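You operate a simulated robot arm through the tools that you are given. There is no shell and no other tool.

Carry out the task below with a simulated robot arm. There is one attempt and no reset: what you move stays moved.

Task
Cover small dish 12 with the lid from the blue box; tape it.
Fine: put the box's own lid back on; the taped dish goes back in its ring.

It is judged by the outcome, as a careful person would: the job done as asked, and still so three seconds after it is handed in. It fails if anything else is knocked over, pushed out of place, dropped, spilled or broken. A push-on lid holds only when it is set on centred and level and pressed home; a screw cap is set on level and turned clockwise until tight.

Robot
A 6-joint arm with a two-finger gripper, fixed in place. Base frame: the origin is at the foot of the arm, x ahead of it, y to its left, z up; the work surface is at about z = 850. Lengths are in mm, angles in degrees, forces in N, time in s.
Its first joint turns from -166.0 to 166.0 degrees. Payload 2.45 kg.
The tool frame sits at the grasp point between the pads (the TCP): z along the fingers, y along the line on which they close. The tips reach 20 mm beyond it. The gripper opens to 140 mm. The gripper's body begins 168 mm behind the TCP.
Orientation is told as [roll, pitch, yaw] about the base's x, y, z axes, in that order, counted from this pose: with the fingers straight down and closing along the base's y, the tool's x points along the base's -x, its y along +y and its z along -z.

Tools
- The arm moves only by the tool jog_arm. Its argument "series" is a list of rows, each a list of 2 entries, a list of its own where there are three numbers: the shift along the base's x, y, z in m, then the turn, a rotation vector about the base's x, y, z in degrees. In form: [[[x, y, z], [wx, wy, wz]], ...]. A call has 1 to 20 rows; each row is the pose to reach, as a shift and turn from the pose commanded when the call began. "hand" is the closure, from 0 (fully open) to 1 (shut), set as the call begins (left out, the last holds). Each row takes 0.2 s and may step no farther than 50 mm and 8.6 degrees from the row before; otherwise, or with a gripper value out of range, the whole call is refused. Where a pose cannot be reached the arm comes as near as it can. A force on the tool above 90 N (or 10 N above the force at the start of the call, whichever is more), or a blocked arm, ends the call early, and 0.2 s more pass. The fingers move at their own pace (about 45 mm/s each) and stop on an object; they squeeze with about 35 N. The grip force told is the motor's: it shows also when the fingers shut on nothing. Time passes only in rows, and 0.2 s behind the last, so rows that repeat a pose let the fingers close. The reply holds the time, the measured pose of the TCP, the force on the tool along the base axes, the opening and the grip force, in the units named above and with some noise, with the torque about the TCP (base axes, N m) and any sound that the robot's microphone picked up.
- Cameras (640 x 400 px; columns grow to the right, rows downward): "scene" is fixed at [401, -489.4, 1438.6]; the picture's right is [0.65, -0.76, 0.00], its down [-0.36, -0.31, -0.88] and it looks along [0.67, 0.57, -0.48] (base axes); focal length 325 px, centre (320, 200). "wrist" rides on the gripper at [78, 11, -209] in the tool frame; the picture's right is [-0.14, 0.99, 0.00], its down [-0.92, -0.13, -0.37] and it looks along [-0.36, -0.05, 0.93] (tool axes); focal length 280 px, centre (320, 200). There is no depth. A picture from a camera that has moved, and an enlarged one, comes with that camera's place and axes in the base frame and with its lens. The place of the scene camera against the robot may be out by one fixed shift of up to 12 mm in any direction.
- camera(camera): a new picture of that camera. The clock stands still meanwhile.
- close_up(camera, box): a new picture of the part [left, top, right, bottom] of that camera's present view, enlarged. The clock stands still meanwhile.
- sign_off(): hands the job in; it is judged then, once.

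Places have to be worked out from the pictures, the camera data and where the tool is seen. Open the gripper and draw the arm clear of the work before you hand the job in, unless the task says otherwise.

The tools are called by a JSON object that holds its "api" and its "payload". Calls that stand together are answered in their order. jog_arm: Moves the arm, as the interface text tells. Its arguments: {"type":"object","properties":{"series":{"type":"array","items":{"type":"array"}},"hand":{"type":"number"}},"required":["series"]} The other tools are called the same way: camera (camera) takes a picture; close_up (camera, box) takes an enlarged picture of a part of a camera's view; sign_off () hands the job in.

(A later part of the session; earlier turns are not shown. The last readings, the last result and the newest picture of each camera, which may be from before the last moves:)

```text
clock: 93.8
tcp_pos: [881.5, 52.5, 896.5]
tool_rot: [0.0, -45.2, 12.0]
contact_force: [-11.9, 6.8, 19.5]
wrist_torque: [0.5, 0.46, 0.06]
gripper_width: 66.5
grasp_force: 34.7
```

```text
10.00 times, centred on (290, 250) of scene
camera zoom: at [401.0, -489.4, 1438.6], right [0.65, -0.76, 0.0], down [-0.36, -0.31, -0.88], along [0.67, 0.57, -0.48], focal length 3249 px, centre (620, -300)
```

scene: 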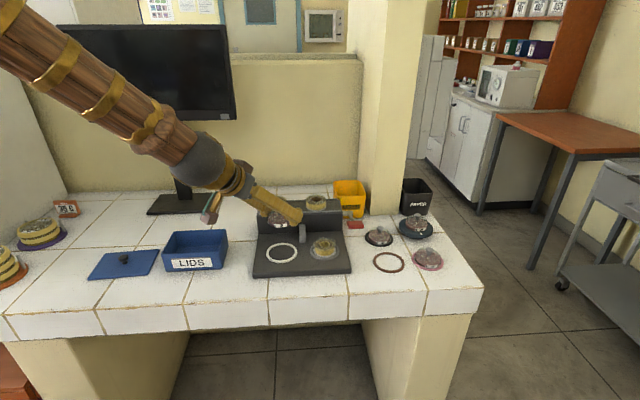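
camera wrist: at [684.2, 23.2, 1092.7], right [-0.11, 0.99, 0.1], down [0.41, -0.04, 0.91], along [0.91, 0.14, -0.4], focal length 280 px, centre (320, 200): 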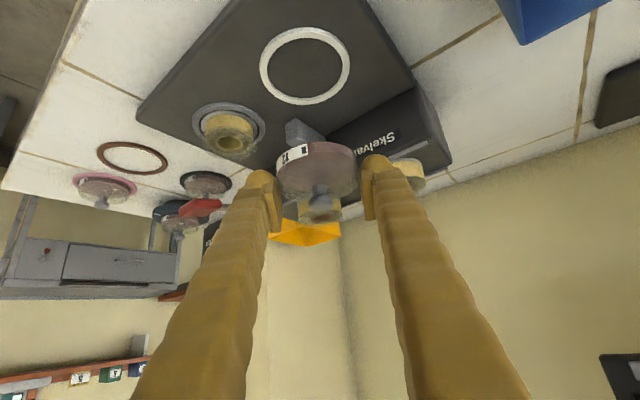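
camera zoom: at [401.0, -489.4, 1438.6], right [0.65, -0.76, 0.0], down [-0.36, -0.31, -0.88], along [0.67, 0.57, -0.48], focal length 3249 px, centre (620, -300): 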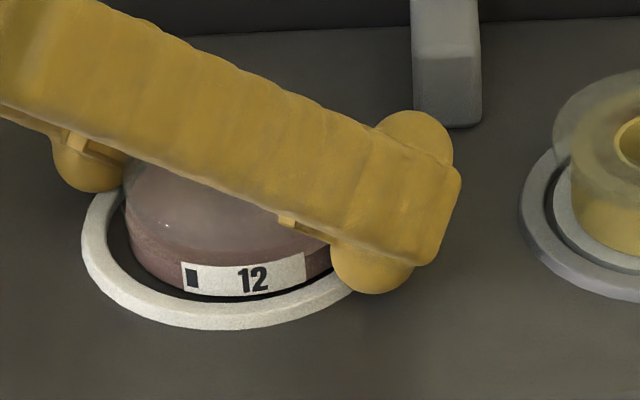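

It is going down (TCP 896.5), but with 20 N of contact. I'll unload slightly and inspect the edge all round.

{"api": "jog_arm", "payload": {"series": [[[0, 0, 0.001], [0, 0, 0]], [[0, 0, 0.0015], [0, 0, 0]]]}}

{"api": "close_up", "payload": {"camera": "scene", "box": [268, 238, 304, 264]}}

{"api": "close_up", "payload": {"camera": "wrist", "box": [270, 125, 330, 175]}}

{"api": "close_up", "payload": {"camera": "wrist", "box": [320, 125, 380, 175]}}

```text
clock: 94.4
tcp_pos: [881.6, 51.7, 898.2]
tool_rot: [0.0, -45.0, 12.1]
contact_force: [-6.3, 9.8, -0.8]
wrist_torque: [0.32, 0.21, 0.09]
gripper_width: 66.1
grasp_force: 35.4
```

```text
15.38 times, centred on (286, 251) of scene
camera zoom: at [401.0, -489.4, 1438.6], right [0.65, -0.76, 0.0], down [-0.36, -0.31, -0.88], along [0.67, 0.57, -0.48], focal length 4999 px, centre (843, -585)
```

zoom: 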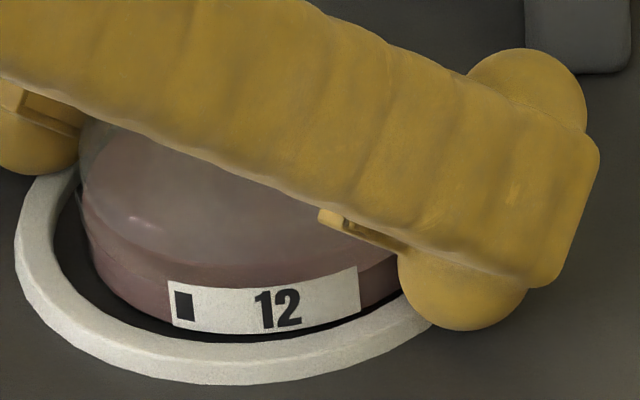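

```text
8.00 times, centred on (300, 150) of wrist
camera zoom: at [681.0, 20.0, 989.7], right [-0.11, 0.99, 0.1], down [0.41, -0.04, 0.91], along [0.91, 0.14, -0.4], focal length 2243 px, centre (480, 600)
```

zoom: 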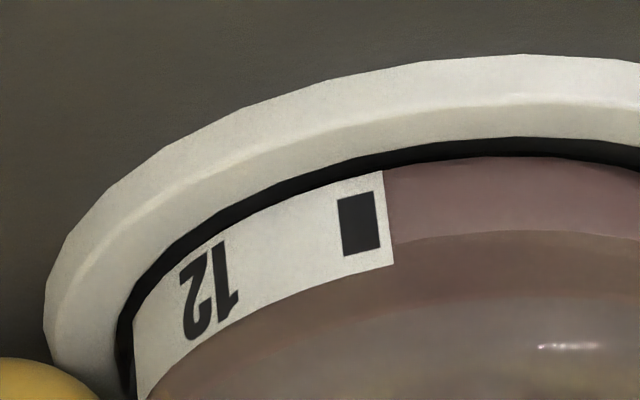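

```text
8.00 times, centred on (350, 150) of wrist
camera zoom: at [681.0, 20.0, 989.7], right [-0.11, 0.99, 0.1], down [0.41, -0.04, 0.91], along [0.91, 0.14, -0.4], focal length 2243 px, centre (80, 600)
```

zoom: 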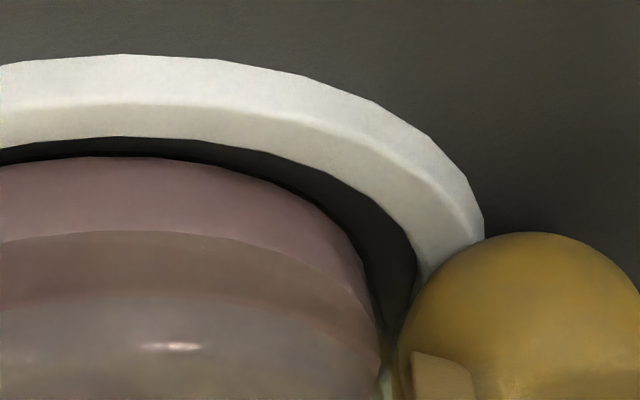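

The dish is now inside the ring, pressing its −y inner wall (10 N sideways), with the wide gap on the +y side. I'll ease it 1.5 mm toward +y at this height to relieve that.

{"api": "jog_arm", "payload": {"series": [[[-0.0001, 0.0005, 0], [0, 0, 0]], [[-0.0002, 0.001, 0], [0, 0, 0]], [[-0.0003, 0.0015, 0], [0, 0, 0]]]}}

{"api": "close_up", "payload": {"camera": "wrist", "box": [250, 100, 390, 200]}}

{"api": "close_up", "payload": {"camera": "scene", "box": [268, 238, 304, 264]}}

```text
clock: 95.2
tcp_pos: [880.7, 53.8, 897.3]
tool_rot: [0.1, -45.2, 11.9]
contact_force: [-0.9, 0.7, -2.0]
wrist_torque: [0.04, 0.03, -0.01]
gripper_width: 66.4
grasp_force: 35.4
```

```text
4.00 times, centred on (320, 150) of wrist
camera zoom: at [680.6, 21.1, 990.0], right [-0.11, 0.99, 0.1], down [0.41, -0.05, 0.91], along [0.91, 0.14, -0.4], focal length 1122 px, centre (320, 400)
```

zoom: 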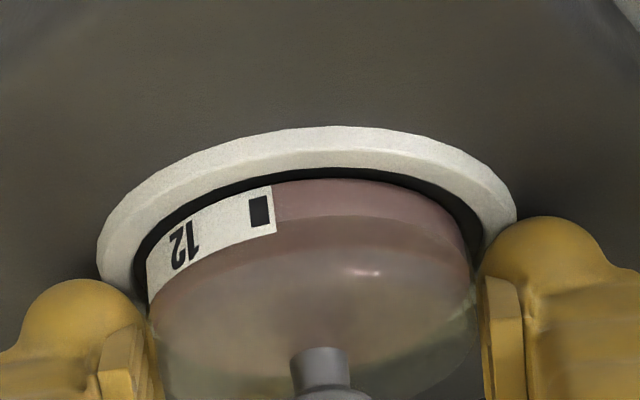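

```text
15.38 times, centred on (286, 251) of scene
camera zoom: at [401.0, -489.4, 1438.6], right [0.65, -0.76, 0.0], down [-0.36, -0.31, -0.88], along [0.67, 0.57, -0.48], focal length 4999 px, centre (843, -585)
```

zoom: 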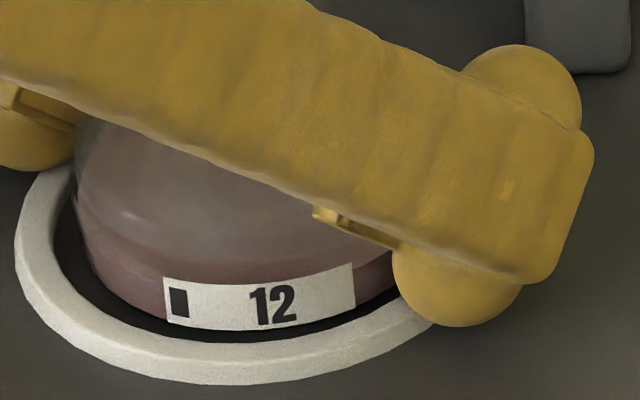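

All contact forces vanished: the dish hangs freely inside the ring. I'll lower it straight down in 1 mm steps.

{"api": "jog_arm", "payload": {"series": [[[0, 0, -0.0008], [0, 0, 0]], [[0, 0, -0.0016], [0, 0, 0]]]}}

```text
clock: 95.8
tcp_pos: [881.0, 53.3, 897.2]
tool_rot: [0.1, -45.2, 11.9]
contact_force: [-1.9, -1.4, 3.6]
wrist_torque: [0.12, 0.13, 0.07]
gripper_width: 66.2
grasp_force: 35.2
```

{"api": "jog_arm", "payload": {"series": [[[0, 0, -0.0005], [0, 0, 0]], [[0, 0, -0.001], [0, 0, 0]]]}}

{"api": "close_up", "payload": {"camera": "wrist", "box": [250, 100, 390, 200]}}

{"api": "close_up", "payload": {"camera": "scene", "box": [268, 238, 304, 264]}}

```text
clock: 96.4
tcp_pos: [881.8, 51.9, 896.6]
tool_rot: [0.1, -45.2, 12.0]
contact_force: [-2.9, -4.7, 11.9]
wrist_torque: [0.26, 0.32, 0.13]
gripper_width: 66.3
grasp_force: 35.2
```

```text
4.00 times, centred on (320, 150) of wrist
camera zoom: at [681.3, 21.7, 988.6], right [-0.11, 0.99, 0.1], down [0.4, -0.05, 0.91], along [0.91, 0.14, -0.4], focal length 1122 px, centre (320, 400)
```

zoom: 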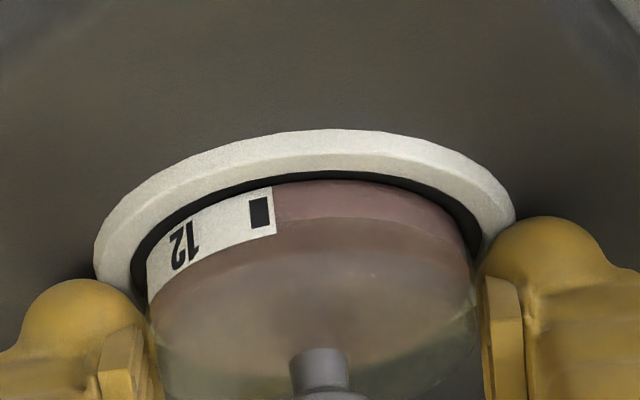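

```text
15.38 times, centred on (286, 251) of scene
camera zoom: at [401.0, -489.4, 1438.6], right [0.65, -0.76, 0.0], down [-0.36, -0.31, -0.88], along [0.67, 0.57, -0.48], focal length 4999 px, centre (843, -585)
```

zoom: 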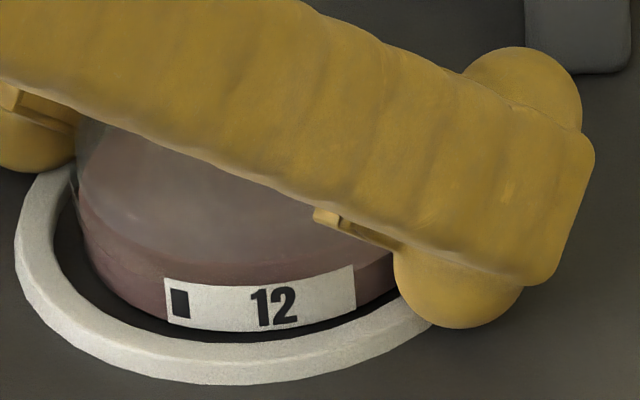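

The force and torque agree with the dish's bottom edge touching the plate, so it's essentially down. The near gap is wider than the far one, so I'll lift 1 mm, shift 1.5 mm inward, and set it down again.

{"api": "jog_arm", "payload": {"series": [[[0, 0, 0.001], [0, 0, 0]], [[0, 0, 0.0016], [0, 0, 0]], [[-0.0007, -0.0002, 0.0016], [0, 0, 0]], [[-0.0014, -0.0003, 0.0016], [0, 0, 0]], [[-0.0014, -0.0003, 0.0016], [0, 0, 0]]]}}

{"api": "jog_arm", "payload": {"series": [[[0, 0, -0.0008], [0, 0, 0]], [[0, 0, -0.0016], [0, 0, 0]]]}}

{"api": "close_up", "payload": {"camera": "wrist", "box": [250, 100, 390, 200]}}

{"api": "close_up", "payload": {"camera": "scene", "box": [268, 238, 304, 264]}}

```text
clock: 97.6
tcp_pos: [881.1, 52.9, 897.1]
tool_rot: [0.1, -45.3, 11.9]
contact_force: [0.6, 0.8, -0.7]
wrist_torque: [-0.02, 0.0, 0.02]
gripper_width: 66.3
grasp_force: 35.0
```

```text
clock: 98.2
tcp_pos: [881.2, 53.7, 896.3]
tool_rot: [0.1, -45.3, 12.0]
contact_force: [0.2, -4.5, 12.1]
wrist_torque: [0.0, 0.38, 0.12]
gripper_width: 66.3
grasp_force: 34.5
```

```text
4.00 times, centred on (320, 150) of wrist
camera zoom: at [680.0, 21.8, 987.7], right [-0.11, 0.99, 0.1], down [0.4, -0.05, 0.91], along [0.91, 0.14, -0.39], focal length 1122 px, centre (320, 400)
```

zoom: 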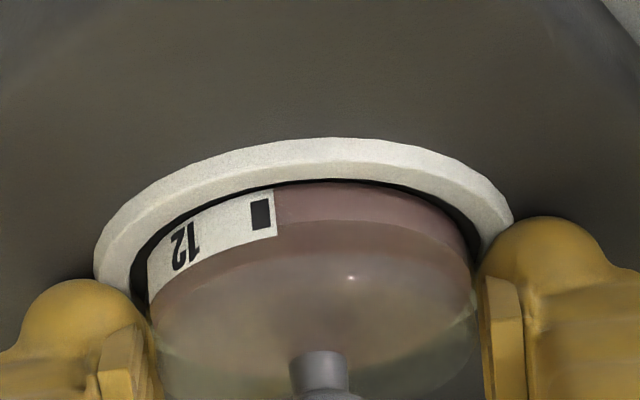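

```text
15.38 times, centred on (286, 251) of scene
camera zoom: at [401.0, -489.4, 1438.6], right [0.65, -0.76, 0.0], down [-0.36, -0.31, -0.88], along [0.67, 0.57, -0.48], focal length 4999 px, centre (843, -585)
```

zoom: 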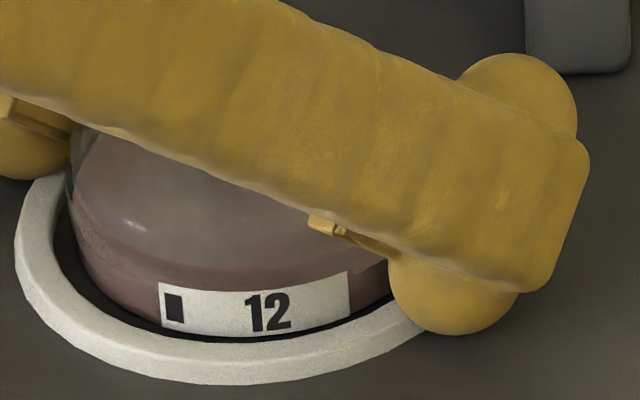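

The contact is at the near bottom edge at the same height, consistent with the dish standing on the plate inside the ring. I'll unload slightly and open the fingers.

{"api": "jog_arm", "payload": {"series": [[[0, 0, 0.0006], [0, 0, 0]], [[0, 0, 0.0006], [0, 0, 0]]]}}

{"api": "jog_arm", "payload": {"series": [[[0, 0, 0], [0, 0, 0]], [[0, 0, 0], [0, 0, 0]], [[0, 0, 0], [0, 0, 0]]], "hand": 0.42}}

{"api": "close_up", "payload": {"camera": "wrist", "box": [230, 100, 410, 230]}}

{"api": "close_up", "payload": {"camera": "scene", "box": [265, 235, 311, 267]}}

```text
clock: 98.8
tcp_pos: [881.2, 53.9, 896.3]
tool_rot: [0.1, -45.2, 12.0]
contact_force: [3.4, 1.1, 7.8]
wrist_torque: [0.06, 0.19, -0.02]
gripper_width: 66.3
grasp_force: 35.2
```

```text
clock: 99.6
tcp_pos: [881.2, 53.7, 896.2]
tool_rot: [0.0, -45.2, 12.0]
contact_force: [-0.1, -0.2, 0.2]
wrist_torque: [0.0, -0.01, -0.01]
gripper_width: 81.0
grasp_force: 0.0
```

```text
3.08 times, centred on (320, 165) of wrist
camera zoom: at [680.0, 21.6, 987.7], right [-0.11, 0.99, 0.1], down [0.41, -0.05, 0.91], along [0.91, 0.14, -0.4], focal length 863 px, centre (320, 308)
```

zoom: 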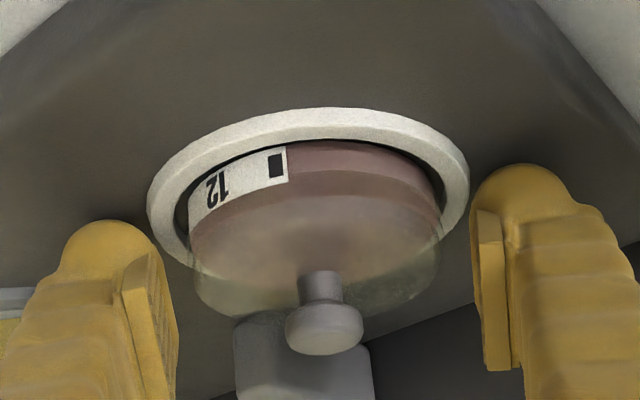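

```text
12.50 times, centred on (288, 251) of scene
camera zoom: at [401.0, -489.4, 1438.6], right [0.65, -0.76, 0.0], down [-0.36, -0.31, -0.88], along [0.67, 0.57, -0.48], focal length 4062 px, centre (720, -438)
```

zoom: 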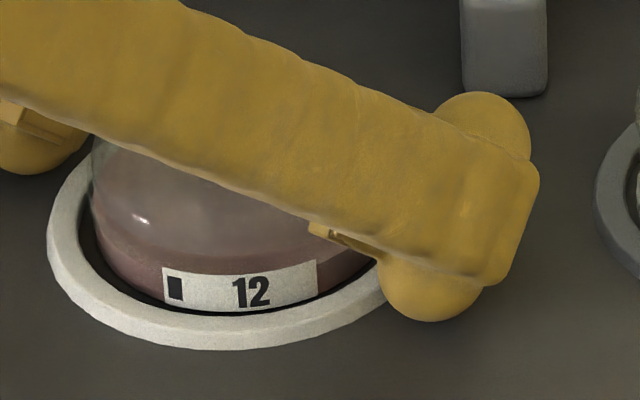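

The dish and lid are standing in the nest. I'll retreat along the tool axis and look from above to verify.

{"api": "jog_arm", "payload": {"series": [[[0, 0, 0.008], [0, 0, 0]], [[-0.007, -0.0015, 0.018], [0, 0, 0]], [[-0.024, -0.005, 0.04], [0, 0, 0]], [[-0.045, -0.01, 0.065], [0, 0, 0]], [[-0.07, -0.015, 0.095], [0, 0, 0]], [[-0.09, -0.019, 0.13], [0, 0, 0]]], "hand": 0.38}}

{"api": "camera", "payload": {"camera": "wrist"}}

{"api": "close_up", "payload": {"camera": "scene", "box": [250, 220, 330, 280]}}

```text
clock: 101.0
tcp_pos: [789.5, 32.8, 1024.1]
tool_rot: [0.2, -45.2, 12.0]
contact_force: [-0.6, 0.3, 0.1]
wrist_torque: [0.02, 0.02, 0.01]
gripper_width: 86.6
grasp_force: 0.0
```

```text
taken
camera wrist: at [587.4, 0.8, 1116.6], right [-0.11, 0.99, 0.1], down [0.41, -0.04, 0.91], along [0.91, 0.14, -0.4], focal length 280 px, centre (320, 200)
```

wrist: 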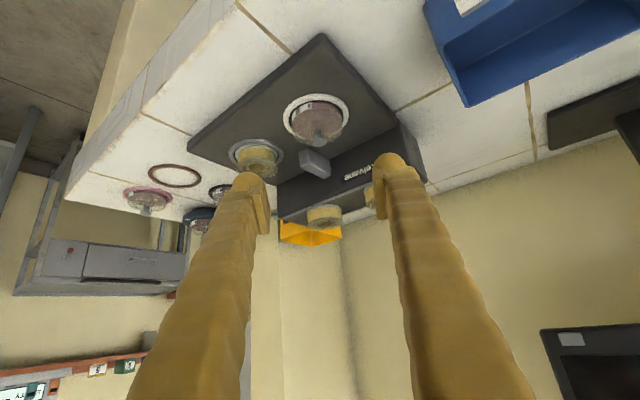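

```text
6.67 times, centred on (290, 250) of scene
camera zoom: at [401.0, -489.4, 1438.6], right [0.65, -0.76, 0.0], down [-0.36, -0.31, -0.88], along [0.67, 0.57, -0.48], focal length 2166 px, centre (520, -133)
```

zoom: 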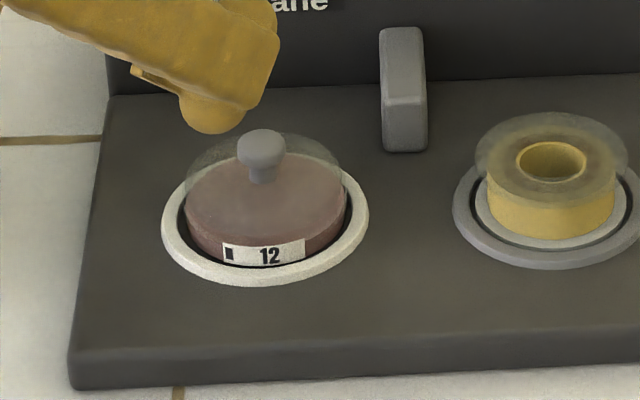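

Dish 12 stands centred in the nest with its lid on. Next I'll close the fingers and move above the red lever pad, whose centre is at about (1040, -79) with its top near z 934.

{"api": "jog_arm", "payload": {"series": [[[0.042, -0.019, 0], [0, 0, 0]], [[0.084, -0.038, 0], [0, 0, 0]], [[0.126, -0.058, 0], [0, 0, 0]], [[0.168, -0.077, 0], [0, 0, 0]], [[0.21, -0.096, 0], [0, 0, 0]], [[0.2525, -0.116, -0.01], [0, 0, 0]], [[0.2525, -0.116, -0.025], [0, 0, 0]], [[0.2525, -0.116, -0.035], [0, 0, 0]]], "hand": 1}}

{"api": "camera", "payload": {"camera": "wrist"}}

{"api": "close_up", "payload": {"camera": "scene", "box": [310, 170, 410, 260]}}

```text
clock: 102.8
tcp_pos: [1043.1, -80.6, 992.9]
tool_rot: [0.1, -45.2, 12.0]
contact_force: [0.0, 0.4, -0.2]
wrist_torque: [0.0, -0.01, -0.01]
gripper_width: 0.2
grasp_force: 29.6
```

```text
taken
camera wrist: at [840.9, -112.9, 1083.8], right [-0.11, 0.99, 0.1], down [0.41, -0.05, 0.91], along [0.91, 0.14, -0.4], focal length 280 px, centre (320, 200)
```

wrist: 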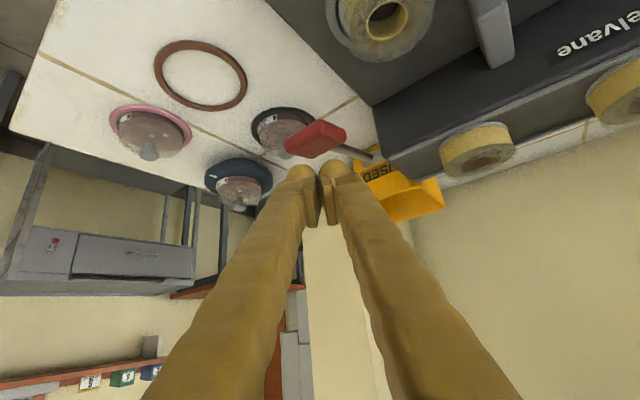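

```text
4.44 times, centred on (360, 215) of scene
camera zoom: at [401.0, -489.4, 1438.6], right [0.65, -0.76, 0.0], down [-0.36, -0.31, -0.88], along [0.67, 0.57, -0.48], focal length 1444 px, centre (142, 133)
```

zoom: 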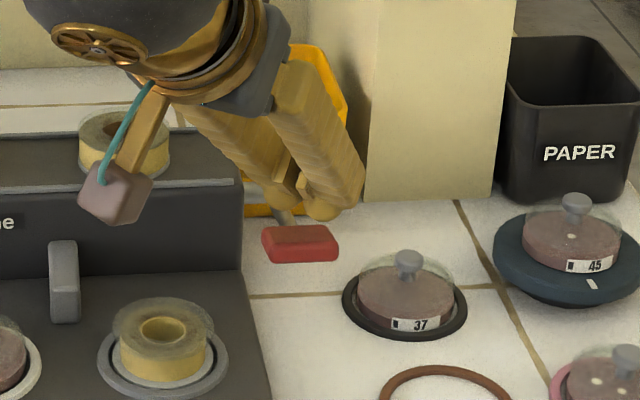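

The closed tips are right above the red pad. I'll lower toward it, then press in small steps.

{"api": "jog_arm", "payload": {"series": [[[0, 0, -0.01], [0, 0, 0]], [[0, 0, -0.02], [0, 0, 0]], [[0, 0, -0.027], [0, 0, 0]]]}}

{"api": "close_up", "payload": {"camera": "scene", "box": [330, 195, 390, 250]}}

{"api": "close_up", "payload": {"camera": "wrist", "box": [260, 100, 400, 220]}}

```text
clock: 103.6
tcp_pos: [1042.9, -81.3, 963.6]
tool_rot: [0.1, -45.2, 12.0]
contact_force: [0.1, -0.1, 1.3]
wrist_torque: [-0.02, -0.03, 0.0]
gripper_width: 0.1
grasp_force: 29.6
```

```text
7.27 times, centred on (360, 222) of scene
camera zoom: at [401.0, -489.4, 1438.6], right [0.65, -0.76, 0.0], down [-0.36, -0.31, -0.88], along [0.67, 0.57, -0.48], focal length 2363 px, centre (29, 36)
```

zoom: 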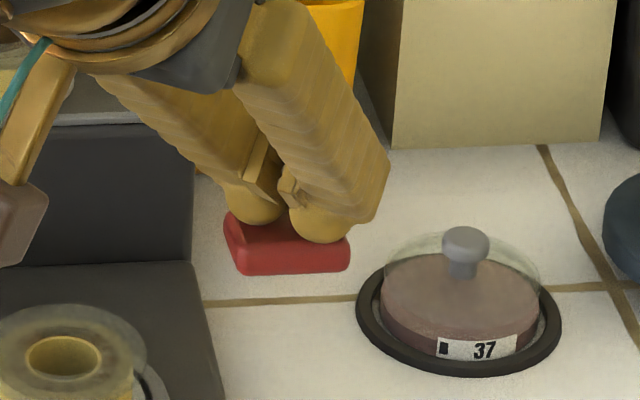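

```text
3.33 times, centred on (330, 160) of wrist
camera zoom: at [841.5, -113.0, 1055.6], right [-0.11, 0.99, 0.1], down [0.41, -0.04, 0.91], along [0.91, 0.14, -0.4], focal length 935 px, centre (287, 333)
```

zoom: 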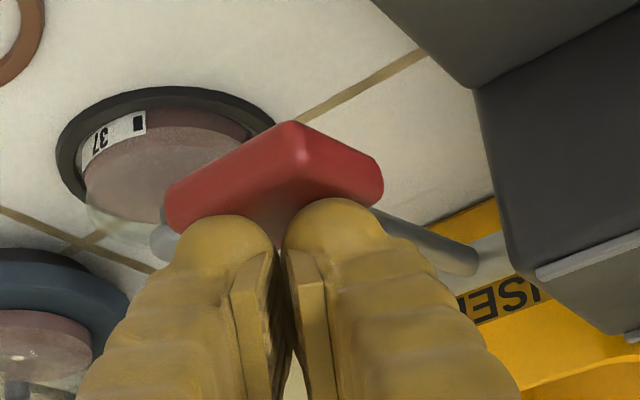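

The tips are just above the back half of the pad. I'll shift 8 mm toward its front and press down in steps, listening.

{"api": "jog_arm", "payload": {"series": [[[-0.008, -0.002, 0.001], [0, 0, 0]], [[-0.008, -0.002, -0.003], [0, 0, 0]], [[-0.008, -0.002, -0.007], [0, 0, 0]], [[-0.008, -0.002, -0.011], [0, 0, 0]], [[-0.008, -0.002, -0.015], [0, 0, 0]]]}}

{"api": "close_up", "payload": {"camera": "scene", "box": [330, 195, 390, 250]}}

```text
clock: 104.8
tcp_pos: [1034.8, -82.2, 948.1]
tool_rot: [0.1, -45.1, 11.9]
contact_force: [0.9, -1.1, 2.3]
wrist_torque: [-0.02, 0.02, -0.01]
gripper_width: 0.0
grasp_force: 29.5
```

```text
7.27 times, centred on (360, 222) of scene
camera zoom: at [401.0, -489.4, 1438.6], right [0.65, -0.76, 0.0], down [-0.36, -0.31, -0.88], along [0.67, 0.57, -0.48], focal length 2363 px, centre (29, 36)
```

zoom: 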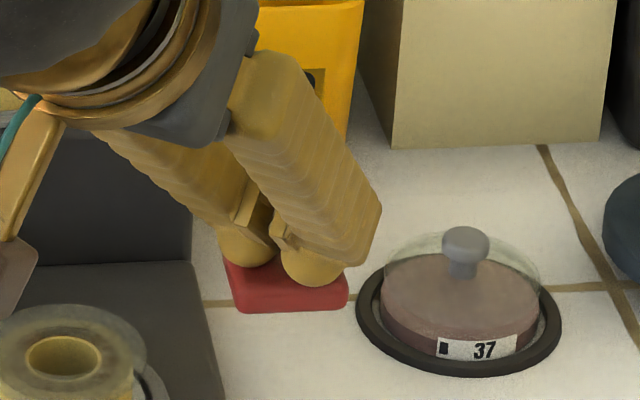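

The lever moves down easily (2 N). I'll continue pressing.

{"api": "jog_arm", "payload": {"series": [[[0, 0, -0.005], [0, 0, 0]], [[0, 0, -0.01], [0, 0, 0]], [[0, 0, -0.015], [0, 0, 0]], [[0, 0, -0.02], [0, 0, 0]]]}}

{"api": "close_up", "payload": {"camera": "scene", "box": [330, 195, 390, 250]}}

{"api": "close_up", "payload": {"camera": "scene", "box": [250, 190, 350, 280]}}

```text
clock: 105.8
tcp_pos: [1034.3, -83.1, 932.0]
tool_rot: [0.0, -45.3, 12.2]
contact_force: [-11.2, 1.0, 37.9]
wrist_torque: [0.38, 0.33, 0.29]
gripper_width: 0.0
grasp_force: 29.6
```

```text
7.27 times, centred on (360, 222) of scene
camera zoom: at [401.0, -489.4, 1438.6], right [0.65, -0.76, 0.0], down [-0.36, -0.31, -0.88], along [0.67, 0.57, -0.48], focal length 2363 px, centre (29, 36)
```

zoom: 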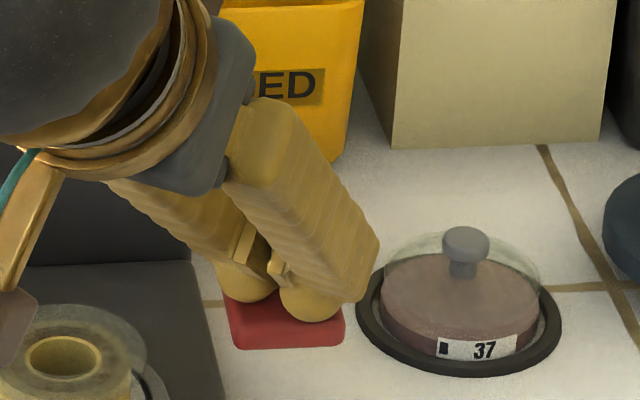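

```text
4.44 times, centred on (300, 235) of scene
camera zoom: at [401.0, -489.4, 1438.6], right [0.65, -0.76, 0.0], down [-0.36, -0.31, -0.88], along [0.67, 0.57, -0.48], focal length 1444 px, centre (409, 44)
```

zoom: 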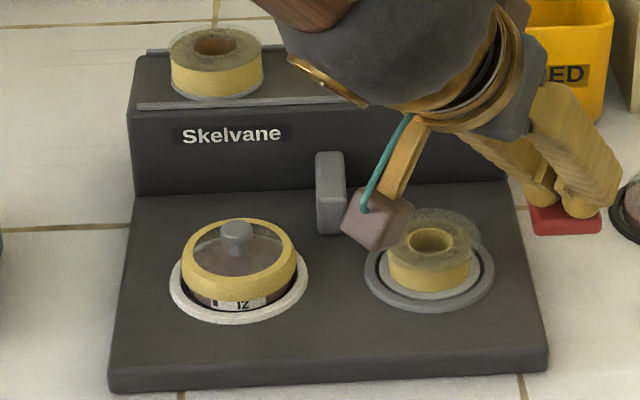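

The machine has wrapped a yellow tape band around the dish's rim. I'll release the lever by rising, and check the result.

{"api": "jog_arm", "payload": {"series": [[[0, 0, 0.01], [0, 0, 0]], [[0, 0, 0.03], [0, 0, 0]], [[0, 0, 0.06], [0, 0, 0]], [[-0.02, -0.004, 0.1], [0, 0, 0]]]}}

{"api": "camera", "payload": {"camera": "scene"}}

{"api": "close_up", "payload": {"camera": "scene", "box": [260, 225, 316, 270]}}

{"api": "close_up", "payload": {"camera": "scene", "box": [310, 200, 400, 280]}}

```text
clock: 106.8
tcp_pos: [1014.7, -87.6, 1027.6]
tool_rot: [0.1, -45.1, 12.0]
contact_force: [0.3, 0.0, -0.4]
wrist_torque: [0.01, -0.05, 0.0]
gripper_width: 0.3
grasp_force: 29.3
```

```text
taken
```

scene: 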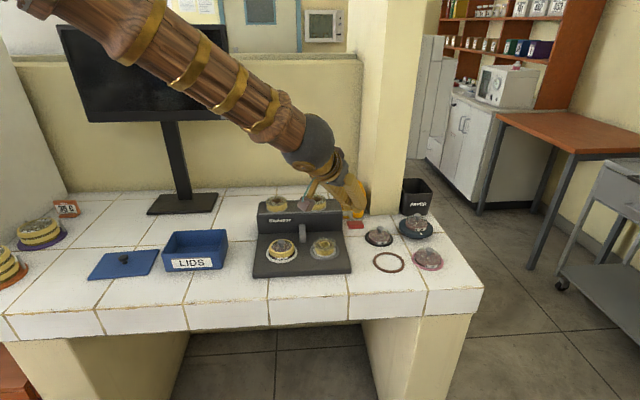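

```text
8.89 times, centred on (288, 248) of scene
camera zoom: at [401.0, -489.4, 1438.6], right [0.65, -0.76, 0.0], down [-0.36, -0.31, -0.88], along [0.67, 0.57, -0.48], focal length 2888 px, centre (604, -222)
```

zoom: 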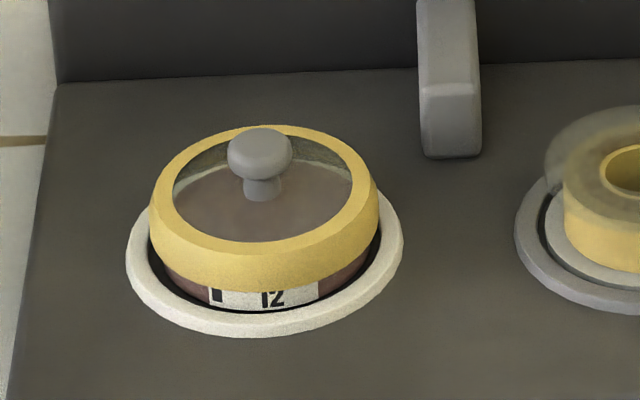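

```text
5.00 times, centred on (355, 240) of scene
camera zoom: at [401.0, -489.4, 1438.6], right [0.65, -0.76, 0.0], down [-0.36, -0.31, -0.88], along [0.67, 0.57, -0.48], focal length 1625 px, centre (145, 0)
```

zoom: 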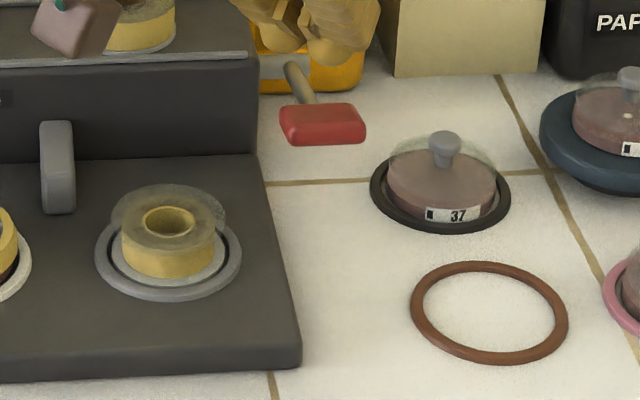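

Dish 12 is fully taped and the lever sprang back. Since the lid is now fixed to the dish, I can carry it by the knob. I'll return to a 20° tilt and move above the nest.

{"api": "jog_arm", "payload": {"series": [[[-0.028, 0.022, 0.005], [-0.87, 4.08, 0]], [[-0.056, 0.045, 0.005], [-1.73, 8.15, 0]], [[-0.084, 0.067, 0.005], [-2.6, 12.2, 0]], [[-0.112, 0.09, 0.005], [-3.47, 16.3, 0]], [[-0.14, 0.112, 0.0], [-4.33, 20.4, 0]], [[-0.168, 0.134, -0.01], [-5.2, 24.45, 0]], [[-0.168, 0.134, -0.015], [-5.2, 24.45, 0]]], "hand": 0.6}}

{"api": "camera", "payload": {"camera": "wrist"}}

{"api": "close_up", "payload": {"camera": "wrist", "box": [250, 80, 390, 200]}}

```text
clock: 108.4
tcp_pos: [846.3, 46.0, 1013.9]
tool_rot: [0.1, -20.2, 12.0]
contact_force: [0.1, 0.3, 0.5]
wrist_torque: [-0.02, 0.01, -0.02]
gripper_width: 55.7
grasp_force: 0.1
```

```text
taken
camera wrist: at [701.8, 27.3, 1182.6], right [-0.08, 1.0, 0.05], down [0.75, 0.03, 0.66], along [0.66, 0.09, -0.75], focal length 280 px, centre (320, 200)
```

wrist: 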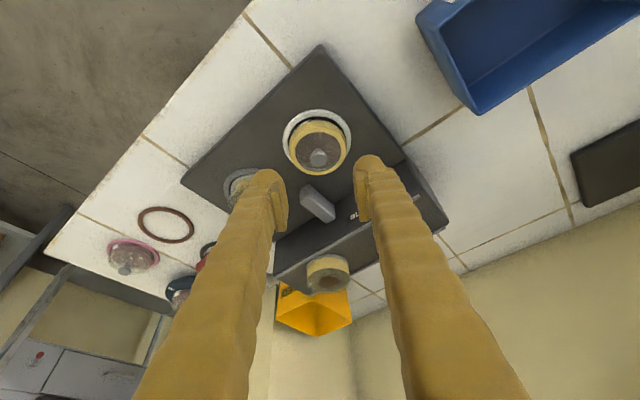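

```text
3.33 times, centred on (320, 140) of wrist
camera zoom: at [701.8, 27.3, 1182.6], right [-0.08, 1.0, 0.05], down [0.75, 0.03, 0.66], along [0.66, 0.09, -0.75], focal length 935 px, centre (320, 400)
```

zoom: 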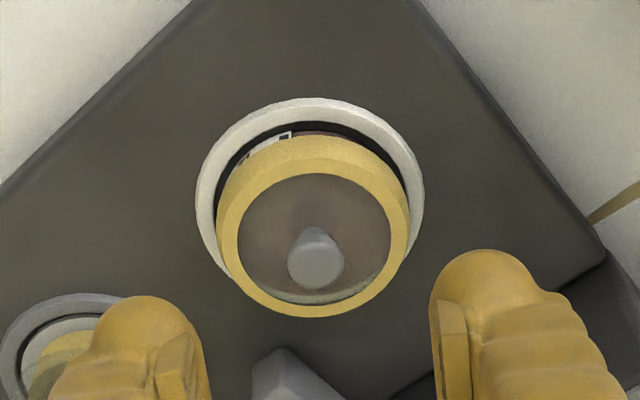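

The knob is about 37 mm ahead and 1 mm to the right. I'll descend along the axis to about z 930 with the fingers opened to 50 mm.

{"api": "jog_arm", "payload": {"series": [[[0.009, 0.0016, -0.028], [0, 0, 0]], [[0.018, 0.0032, -0.056], [0, 0, 0]], [[0.0269, 0.0047, -0.084], [0, 0, 0]], [[0.0269, 0.0047, -0.084], [0, 0, 0]]], "hand": 0.64}}

{"api": "close_up", "payload": {"camera": "wrist", "box": [260, 110, 380, 220]}}

{"api": "close_up", "payload": {"camera": "scene", "box": [250, 200, 320, 270]}}

```text
clock: 109.4
tcp_pos: [874.1, 51.2, 928.8]
tool_rot: [0.1, -20.1, 12.0]
contact_force: [0.2, 0.2, -0.1]
wrist_torque: [0.03, -0.04, 0.01]
gripper_width: 50.4
grasp_force: 0.1
```

```text
3.64 times, centred on (320, 165) of wrist
camera zoom: at [729.8, 32.6, 1097.9], right [-0.08, 1.0, 0.05], down [0.75, 0.03, 0.66], along [0.66, 0.09, -0.75], focal length 1020 px, centre (320, 327)
```

zoom: 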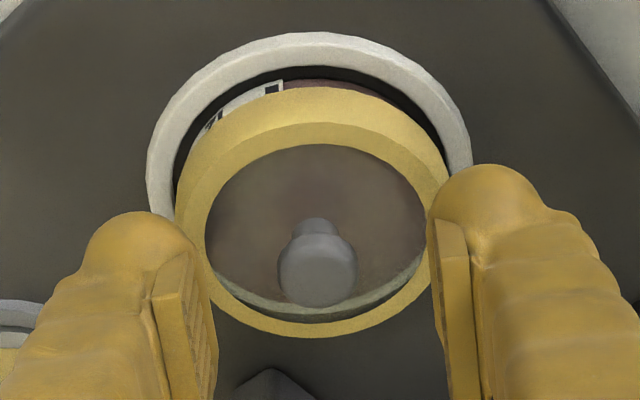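

```text
5.71 times, centred on (285, 235) of scene
camera zoom: at [401.0, -489.4, 1438.6], right [0.65, -0.76, 0.0], down [-0.36, -0.31, -0.88], along [0.67, 0.57, -0.48], focal length 1857 px, centre (520, 0)
```

zoom: 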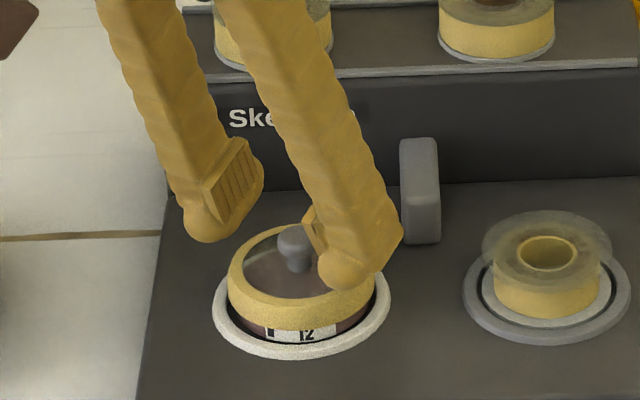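

The knob is on the axis. I'll descend to about z 914 watching for contact with the tape band.

{"api": "jog_arm", "payload": {"series": [[[0.003, 0.0004, -0.008], [0, 0, 0]], [[0.0054, 0.0008, -0.0135], [0, 0, 0]], [[0.0054, 0.0008, -0.015], [0, 0, 0]], [[0.0054, 0.0008, -0.015], [0, 0, 0]]]}}

{"api": "close_up", "payload": {"camera": "wrist", "box": [260, 110, 380, 220]}}

{"api": "close_up", "payload": {"camera": "scene", "box": [260, 215, 316, 270]}}

```text
clock: 110.4
tcp_pos: [877.9, 53.3, 913.9]
tool_rot: [0.2, -20.2, 12.0]
contact_force: [-0.9, 0.8, 0.9]
wrist_torque: [0.01, 0.02, 0.01]
gripper_width: 50.3
grasp_force: 0.0
```

```text
3.64 times, centred on (320, 165) of wrist
camera zoom: at [735.2, 32.3, 1083.7], right [-0.08, 1.0, 0.05], down [0.75, 0.03, 0.66], along [0.66, 0.09, -0.75], focal length 1020 px, centre (320, 327)
```

zoom: 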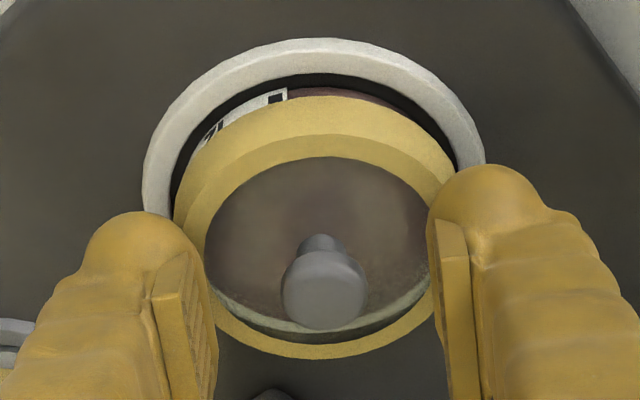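

```text
7.27 times, centred on (288, 242) of scene
camera zoom: at [401.0, -489.4, 1438.6], right [0.65, -0.76, 0.0], down [-0.36, -0.31, -0.88], along [0.67, 0.57, -0.48], focal length 2363 px, centre (553, -109)
```

zoom: 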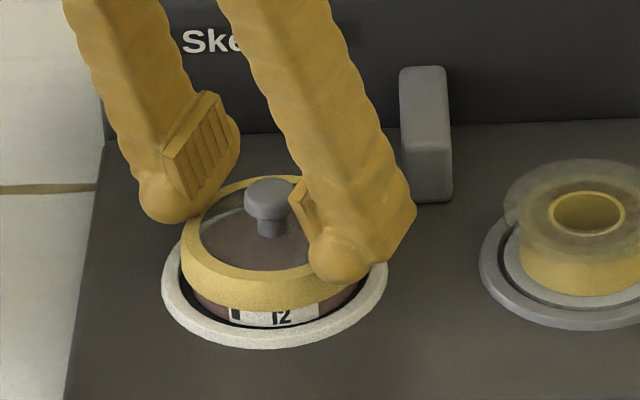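

No contact, and the knob is between the pads. I'll close on the knob.

{"api": "jog_arm", "payload": {"series": [[[0, 0, 0], [0, 0, 0]], [[0, 0, 0], [0, 0, 0]], [[0, 0, 0], [0, 0, 0]], [[0, 0, 0], [0, 0, 0]]], "hand": 1}}

{"api": "close_up", "payload": {"camera": "scene", "box": [265, 225, 310, 265]}}

{"api": "close_up", "payload": {"camera": "wrist", "box": [260, 110, 380, 220]}}

```text
clock: 111.4
tcp_pos: [880.0, 52.0, 914.9]
tool_rot: [0.0, -20.3, 12.1]
contact_force: [1.9, 5.7, 14.2]
wrist_torque: [0.06, -0.07, 0.02]
gripper_width: 14.6
grasp_force: 35.4
heard: snap
```

```text
10.00 times, centred on (288, 245) of scene
camera zoom: at [401.0, -489.4, 1438.6], right [0.65, -0.76, 0.0], down [-0.36, -0.31, -0.88], along [0.67, 0.57, -0.48], focal length 3249 px, centre (645, -250)
```

zoom: 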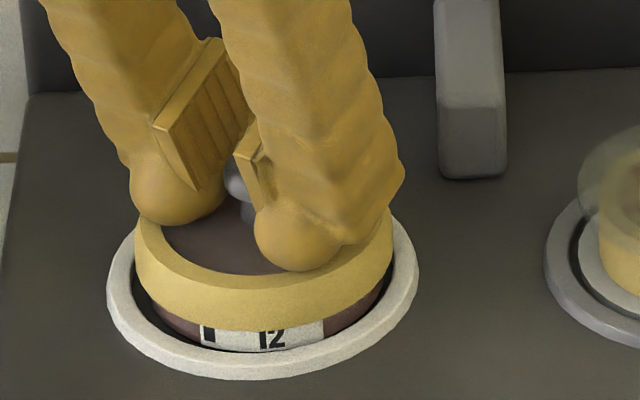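

```text
3.64 times, centred on (320, 165) of wrist
camera zoom: at [735.2, 32.4, 1084.2], right [-0.08, 1.0, 0.05], down [0.75, 0.03, 0.66], along [0.66, 0.09, -0.75], focal length 1020 px, centre (320, 327)
```

zoom: 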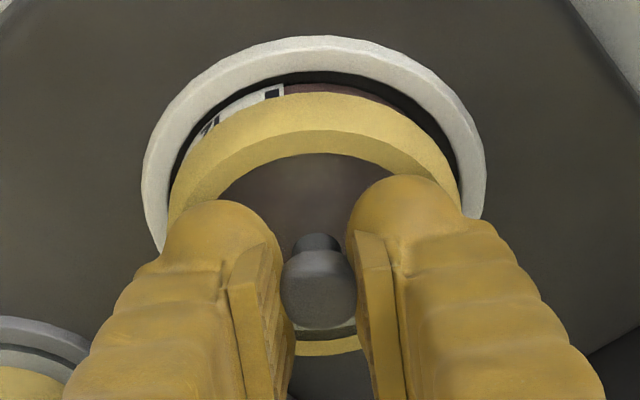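

A "snap" was heard as the fingers closed, with 14 N upward: the tips are pressing on the band or dome. I'll unload slightly and inspect before lifting.

{"api": "jog_arm", "payload": {"series": [[[0, 0, 0.001], [0, 0, 0]], [[0, 0, 0.0015], [0, 0, 0]]]}}

{"api": "close_up", "payload": {"camera": "scene", "box": [268, 235, 304, 262]}}

{"api": "close_up", "payload": {"camera": "wrist", "box": [270, 115, 370, 205]}}

```text
clock: 112.0
tcp_pos: [878.2, 51.7, 916.2]
tool_rot: [0.1, -20.1, 12.0]
contact_force: [0.3, -0.5, 0.7]
wrist_torque: [-0.02, 0.02, 0.0]
gripper_width: 13.6
grasp_force: 35.2
heard: snap
```

```text
14.81 times, centred on (286, 248) of scene
camera zoom: at [401.0, -489.4, 1438.6], right [0.65, -0.76, 0.0], down [-0.36, -0.31, -0.88], along [0.67, 0.57, -0.48], focal length 4814 px, centre (824, -518)
```

zoom: 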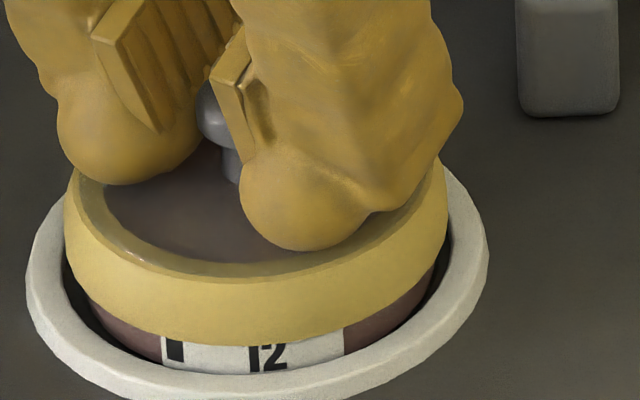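

```text
4.44 times, centred on (320, 160) of wrist
camera zoom: at [734.8, 32.6, 1085.3], right [-0.08, 1.0, 0.05], down [0.75, 0.03, 0.66], along [0.66, 0.09, -0.75], focal length 1246 px, centre (320, 378)
```

zoom: 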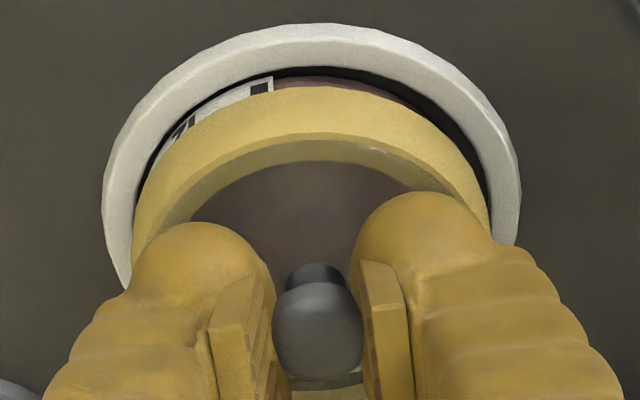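

Another snap on unloading, and the load reads zero, so I'm unsure whether the lid is still fixed to the dish. I'll raise just 3 mm and check whether the dish follows.

{"api": "jog_arm", "payload": {"series": [[[0, 0, 0.001], [0, 0, 0]], [[0, 0, 0.002], [0, 0, 0]], [[0, 0, 0.003], [0, 0, 0]]]}}

{"api": "close_up", "payload": {"camera": "scene", "box": [268, 235, 304, 262]}}

{"api": "close_up", "payload": {"camera": "wrist", "box": [270, 115, 370, 205]}}

```text
clock: 112.8
tcp_pos: [878.6, 50.1, 920.9]
tool_rot: [0.1, -20.2, 12.0]
contact_force: [-0.3, -0.9, 0.2]
wrist_torque: [0.02, -0.02, 0.0]
gripper_width: 13.6
grasp_force: 35.2
```

```text
14.81 times, centred on (286, 248) of scene
camera zoom: at [401.0, -489.4, 1438.6], right [0.65, -0.76, 0.0], down [-0.36, -0.31, -0.88], along [0.67, 0.57, -0.48], focal length 4814 px, centre (824, -518)
```

zoom: 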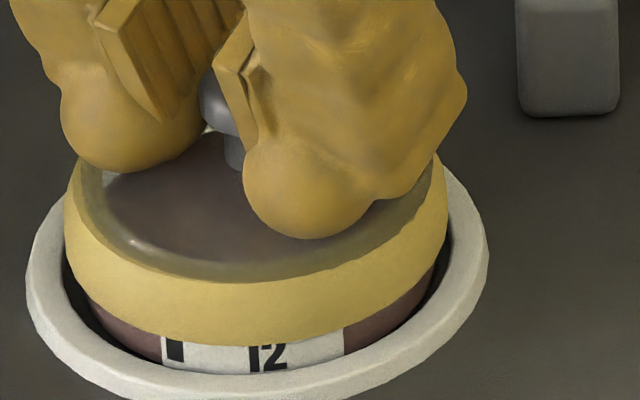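

```text
4.44 times, centred on (320, 160) of wrist
camera zoom: at [734.5, 31.1, 1088.8], right [-0.08, 1.0, 0.05], down [0.75, 0.03, 0.66], along [0.66, 0.09, -0.75], focal length 1246 px, centre (320, 378)
```

zoom: 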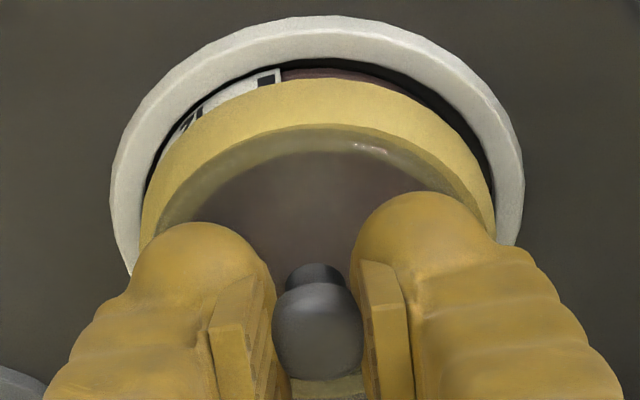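

The lid is lifting out of the band while the dish stays, so the taped joint let go when the fingers squeezed onto it. I'll lower the lid straight back onto the dish and press it home, listening for a click.

{"api": "jog_arm", "payload": {"series": [[[0, 0, -0.001], [0, 0, 0]], [[0, 0, -0.002], [0, 0, 0]], [[0, 0, -0.003], [0, 0, 0]], [[0, 0, -0.004], [0, 0, 0]]]}}

{"api": "close_up", "payload": {"camera": "scene", "box": [268, 235, 304, 262]}}

{"api": "close_up", "payload": {"camera": "wrist", "box": [270, 115, 370, 205]}}

```text
clock: 113.8
tcp_pos: [878.7, 51.6, 914.8]
tool_rot: [0.1, -20.2, 12.0]
contact_force: [-0.6, -0.2, -0.2]
wrist_torque: [0.01, 0.0, 0.03]
gripper_width: 13.6
grasp_force: 34.8
```

```text
14.81 times, centred on (286, 248) of scene
camera zoom: at [401.0, -489.4, 1438.6], right [0.65, -0.76, 0.0], down [-0.36, -0.31, -0.88], along [0.67, 0.57, -0.48], focal length 4814 px, centre (824, -518)
```

zoom: 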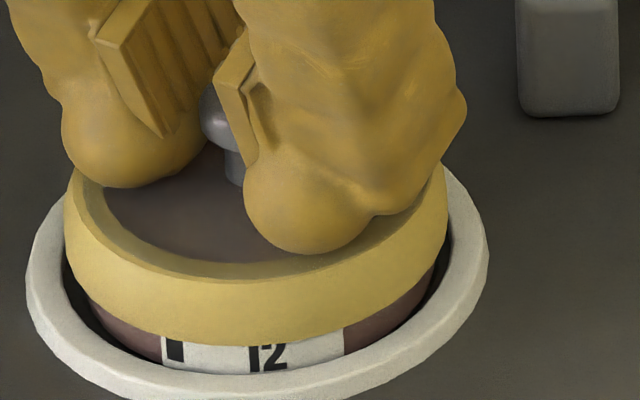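

```text
4.44 times, centred on (320, 160) of wrist
camera zoom: at [734.7, 31.6, 1084.9], right [-0.08, 1.0, 0.05], down [0.75, 0.03, 0.66], along [0.66, 0.09, -0.75], focal length 1246 px, centre (320, 378)
```

zoom: 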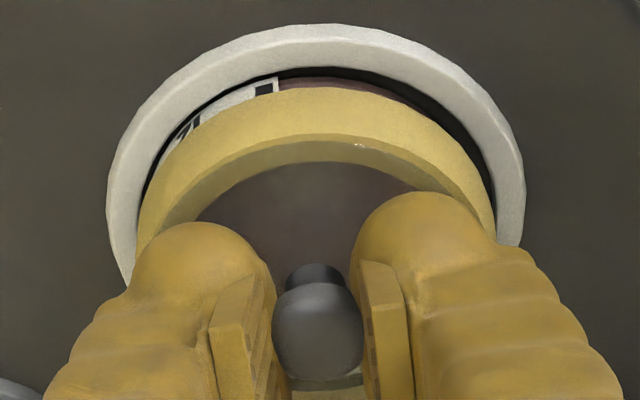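

No contact yet. I'll keep lowering in small steps, then press.

{"api": "jog_arm", "payload": {"series": [[[0, 0, -0.0007], [0, 0, 0]], [[0, 0, -0.0014], [0, 0, 0]], [[0, 0, -0.002], [0, 0, 0]]]}}

```text
clock: 114.6
tcp_pos: [878.9, 51.2, 914.4]
tool_rot: [0.1, -20.3, 12.0]
contact_force: [-1.9, 0.9, 8.6]
wrist_torque: [-0.01, 0.09, 0.02]
gripper_width: 13.5
grasp_force: 34.7
```

Contact at 9 N. I'll press progressively to about 40 N.

{"api": "jog_arm", "payload": {"series": [[[0, 0, -0.0007], [0, 0, 0]], [[0, 0, -0.0014], [0, 0, 0]], [[0, 0, -0.002], [0, 0, 0]]]}}

{"api": "close_up", "payload": {"camera": "wrist", "box": [270, 115, 370, 205]}}

```text
clock: 115.4
tcp_pos: [879.7, 51.2, 912.6]
tool_rot: [0.1, -20.3, 12.0]
contact_force: [-0.3, -2.5, 33.1]
wrist_torque: [-0.12, 0.24, 0.04]
gripper_width: 13.4
grasp_force: 35.4
```

```text
4.44 times, centred on (320, 160) of wrist
camera zoom: at [734.8, 32.0, 1082.2], right [-0.08, 1.0, 0.05], down [0.75, 0.03, 0.67], along [0.66, 0.09, -0.74], focal length 1246 px, centre (320, 378)
```

zoom: 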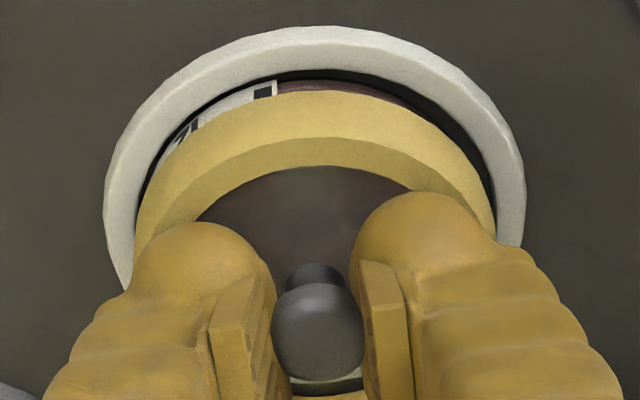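

The lid is back inside the band, pressed at 33 N. I'll unload, open the fingers, and back away to inspect it.

{"api": "jog_arm", "payload": {"series": [[[0, 0, 0.001], [0, 0, 0]], [[0, 0, 0.0017], [0, 0, 0]]]}}

{"api": "jog_arm", "payload": {"series": [[[0, 0, 0], [0, 0, 0]], [[0, 0, 0], [0, 0, 0]], [[0, 0, 0], [0, 0, 0]]], "hand": 0.64}}

{"api": "close_up", "payload": {"camera": "wrist", "box": [260, 110, 380, 220]}}

{"api": "close_up", "payload": {"camera": "scene", "box": [265, 225, 310, 265]}}

```text
clock: 116.0
tcp_pos: [878.4, 51.4, 912.6]
tool_rot: [0.1, -20.2, 12.1]
contact_force: [4.4, -0.3, 22.0]
wrist_torque: [0.03, -0.07, -0.03]
gripper_width: 13.4
grasp_force: 34.9
```

```text
clock: 116.8
tcp_pos: [877.2, 52.1, 913.3]
tool_rot: [0.1, -20.2, 12.1]
contact_force: [1.0, 0.4, 22.3]
wrist_torque: [-0.02, 0.12, -0.01]
gripper_width: 41.3
grasp_force: 0.0
```

```text
3.64 times, centred on (320, 165) of wrist
camera zoom: at [734.4, 32.0, 1082.6], right [-0.08, 1.0, 0.05], down [0.75, 0.03, 0.66], along [0.66, 0.09, -0.75], focal length 1020 px, centre (320, 327)
```

zoom: 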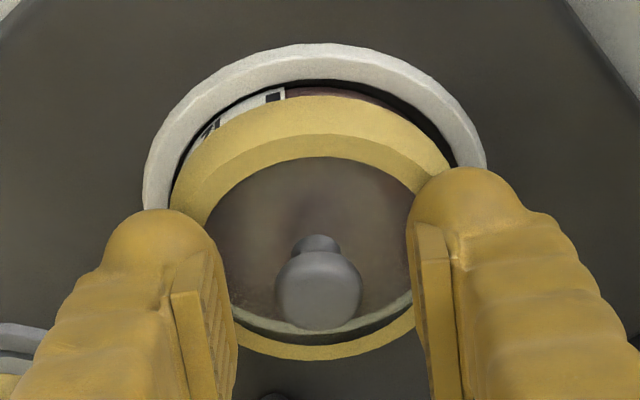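

```text
10.00 times, centred on (288, 245) of scene
camera zoom: at [401.0, -489.4, 1438.6], right [0.65, -0.76, 0.0], down [-0.36, -0.31, -0.88], along [0.67, 0.57, -0.48], focal length 3249 px, centre (645, -250)
```

zoom: 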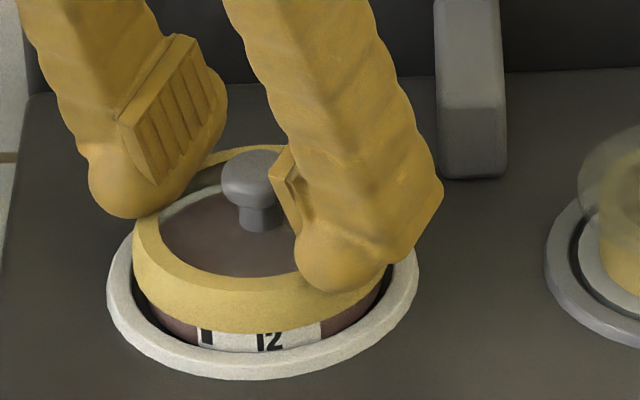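

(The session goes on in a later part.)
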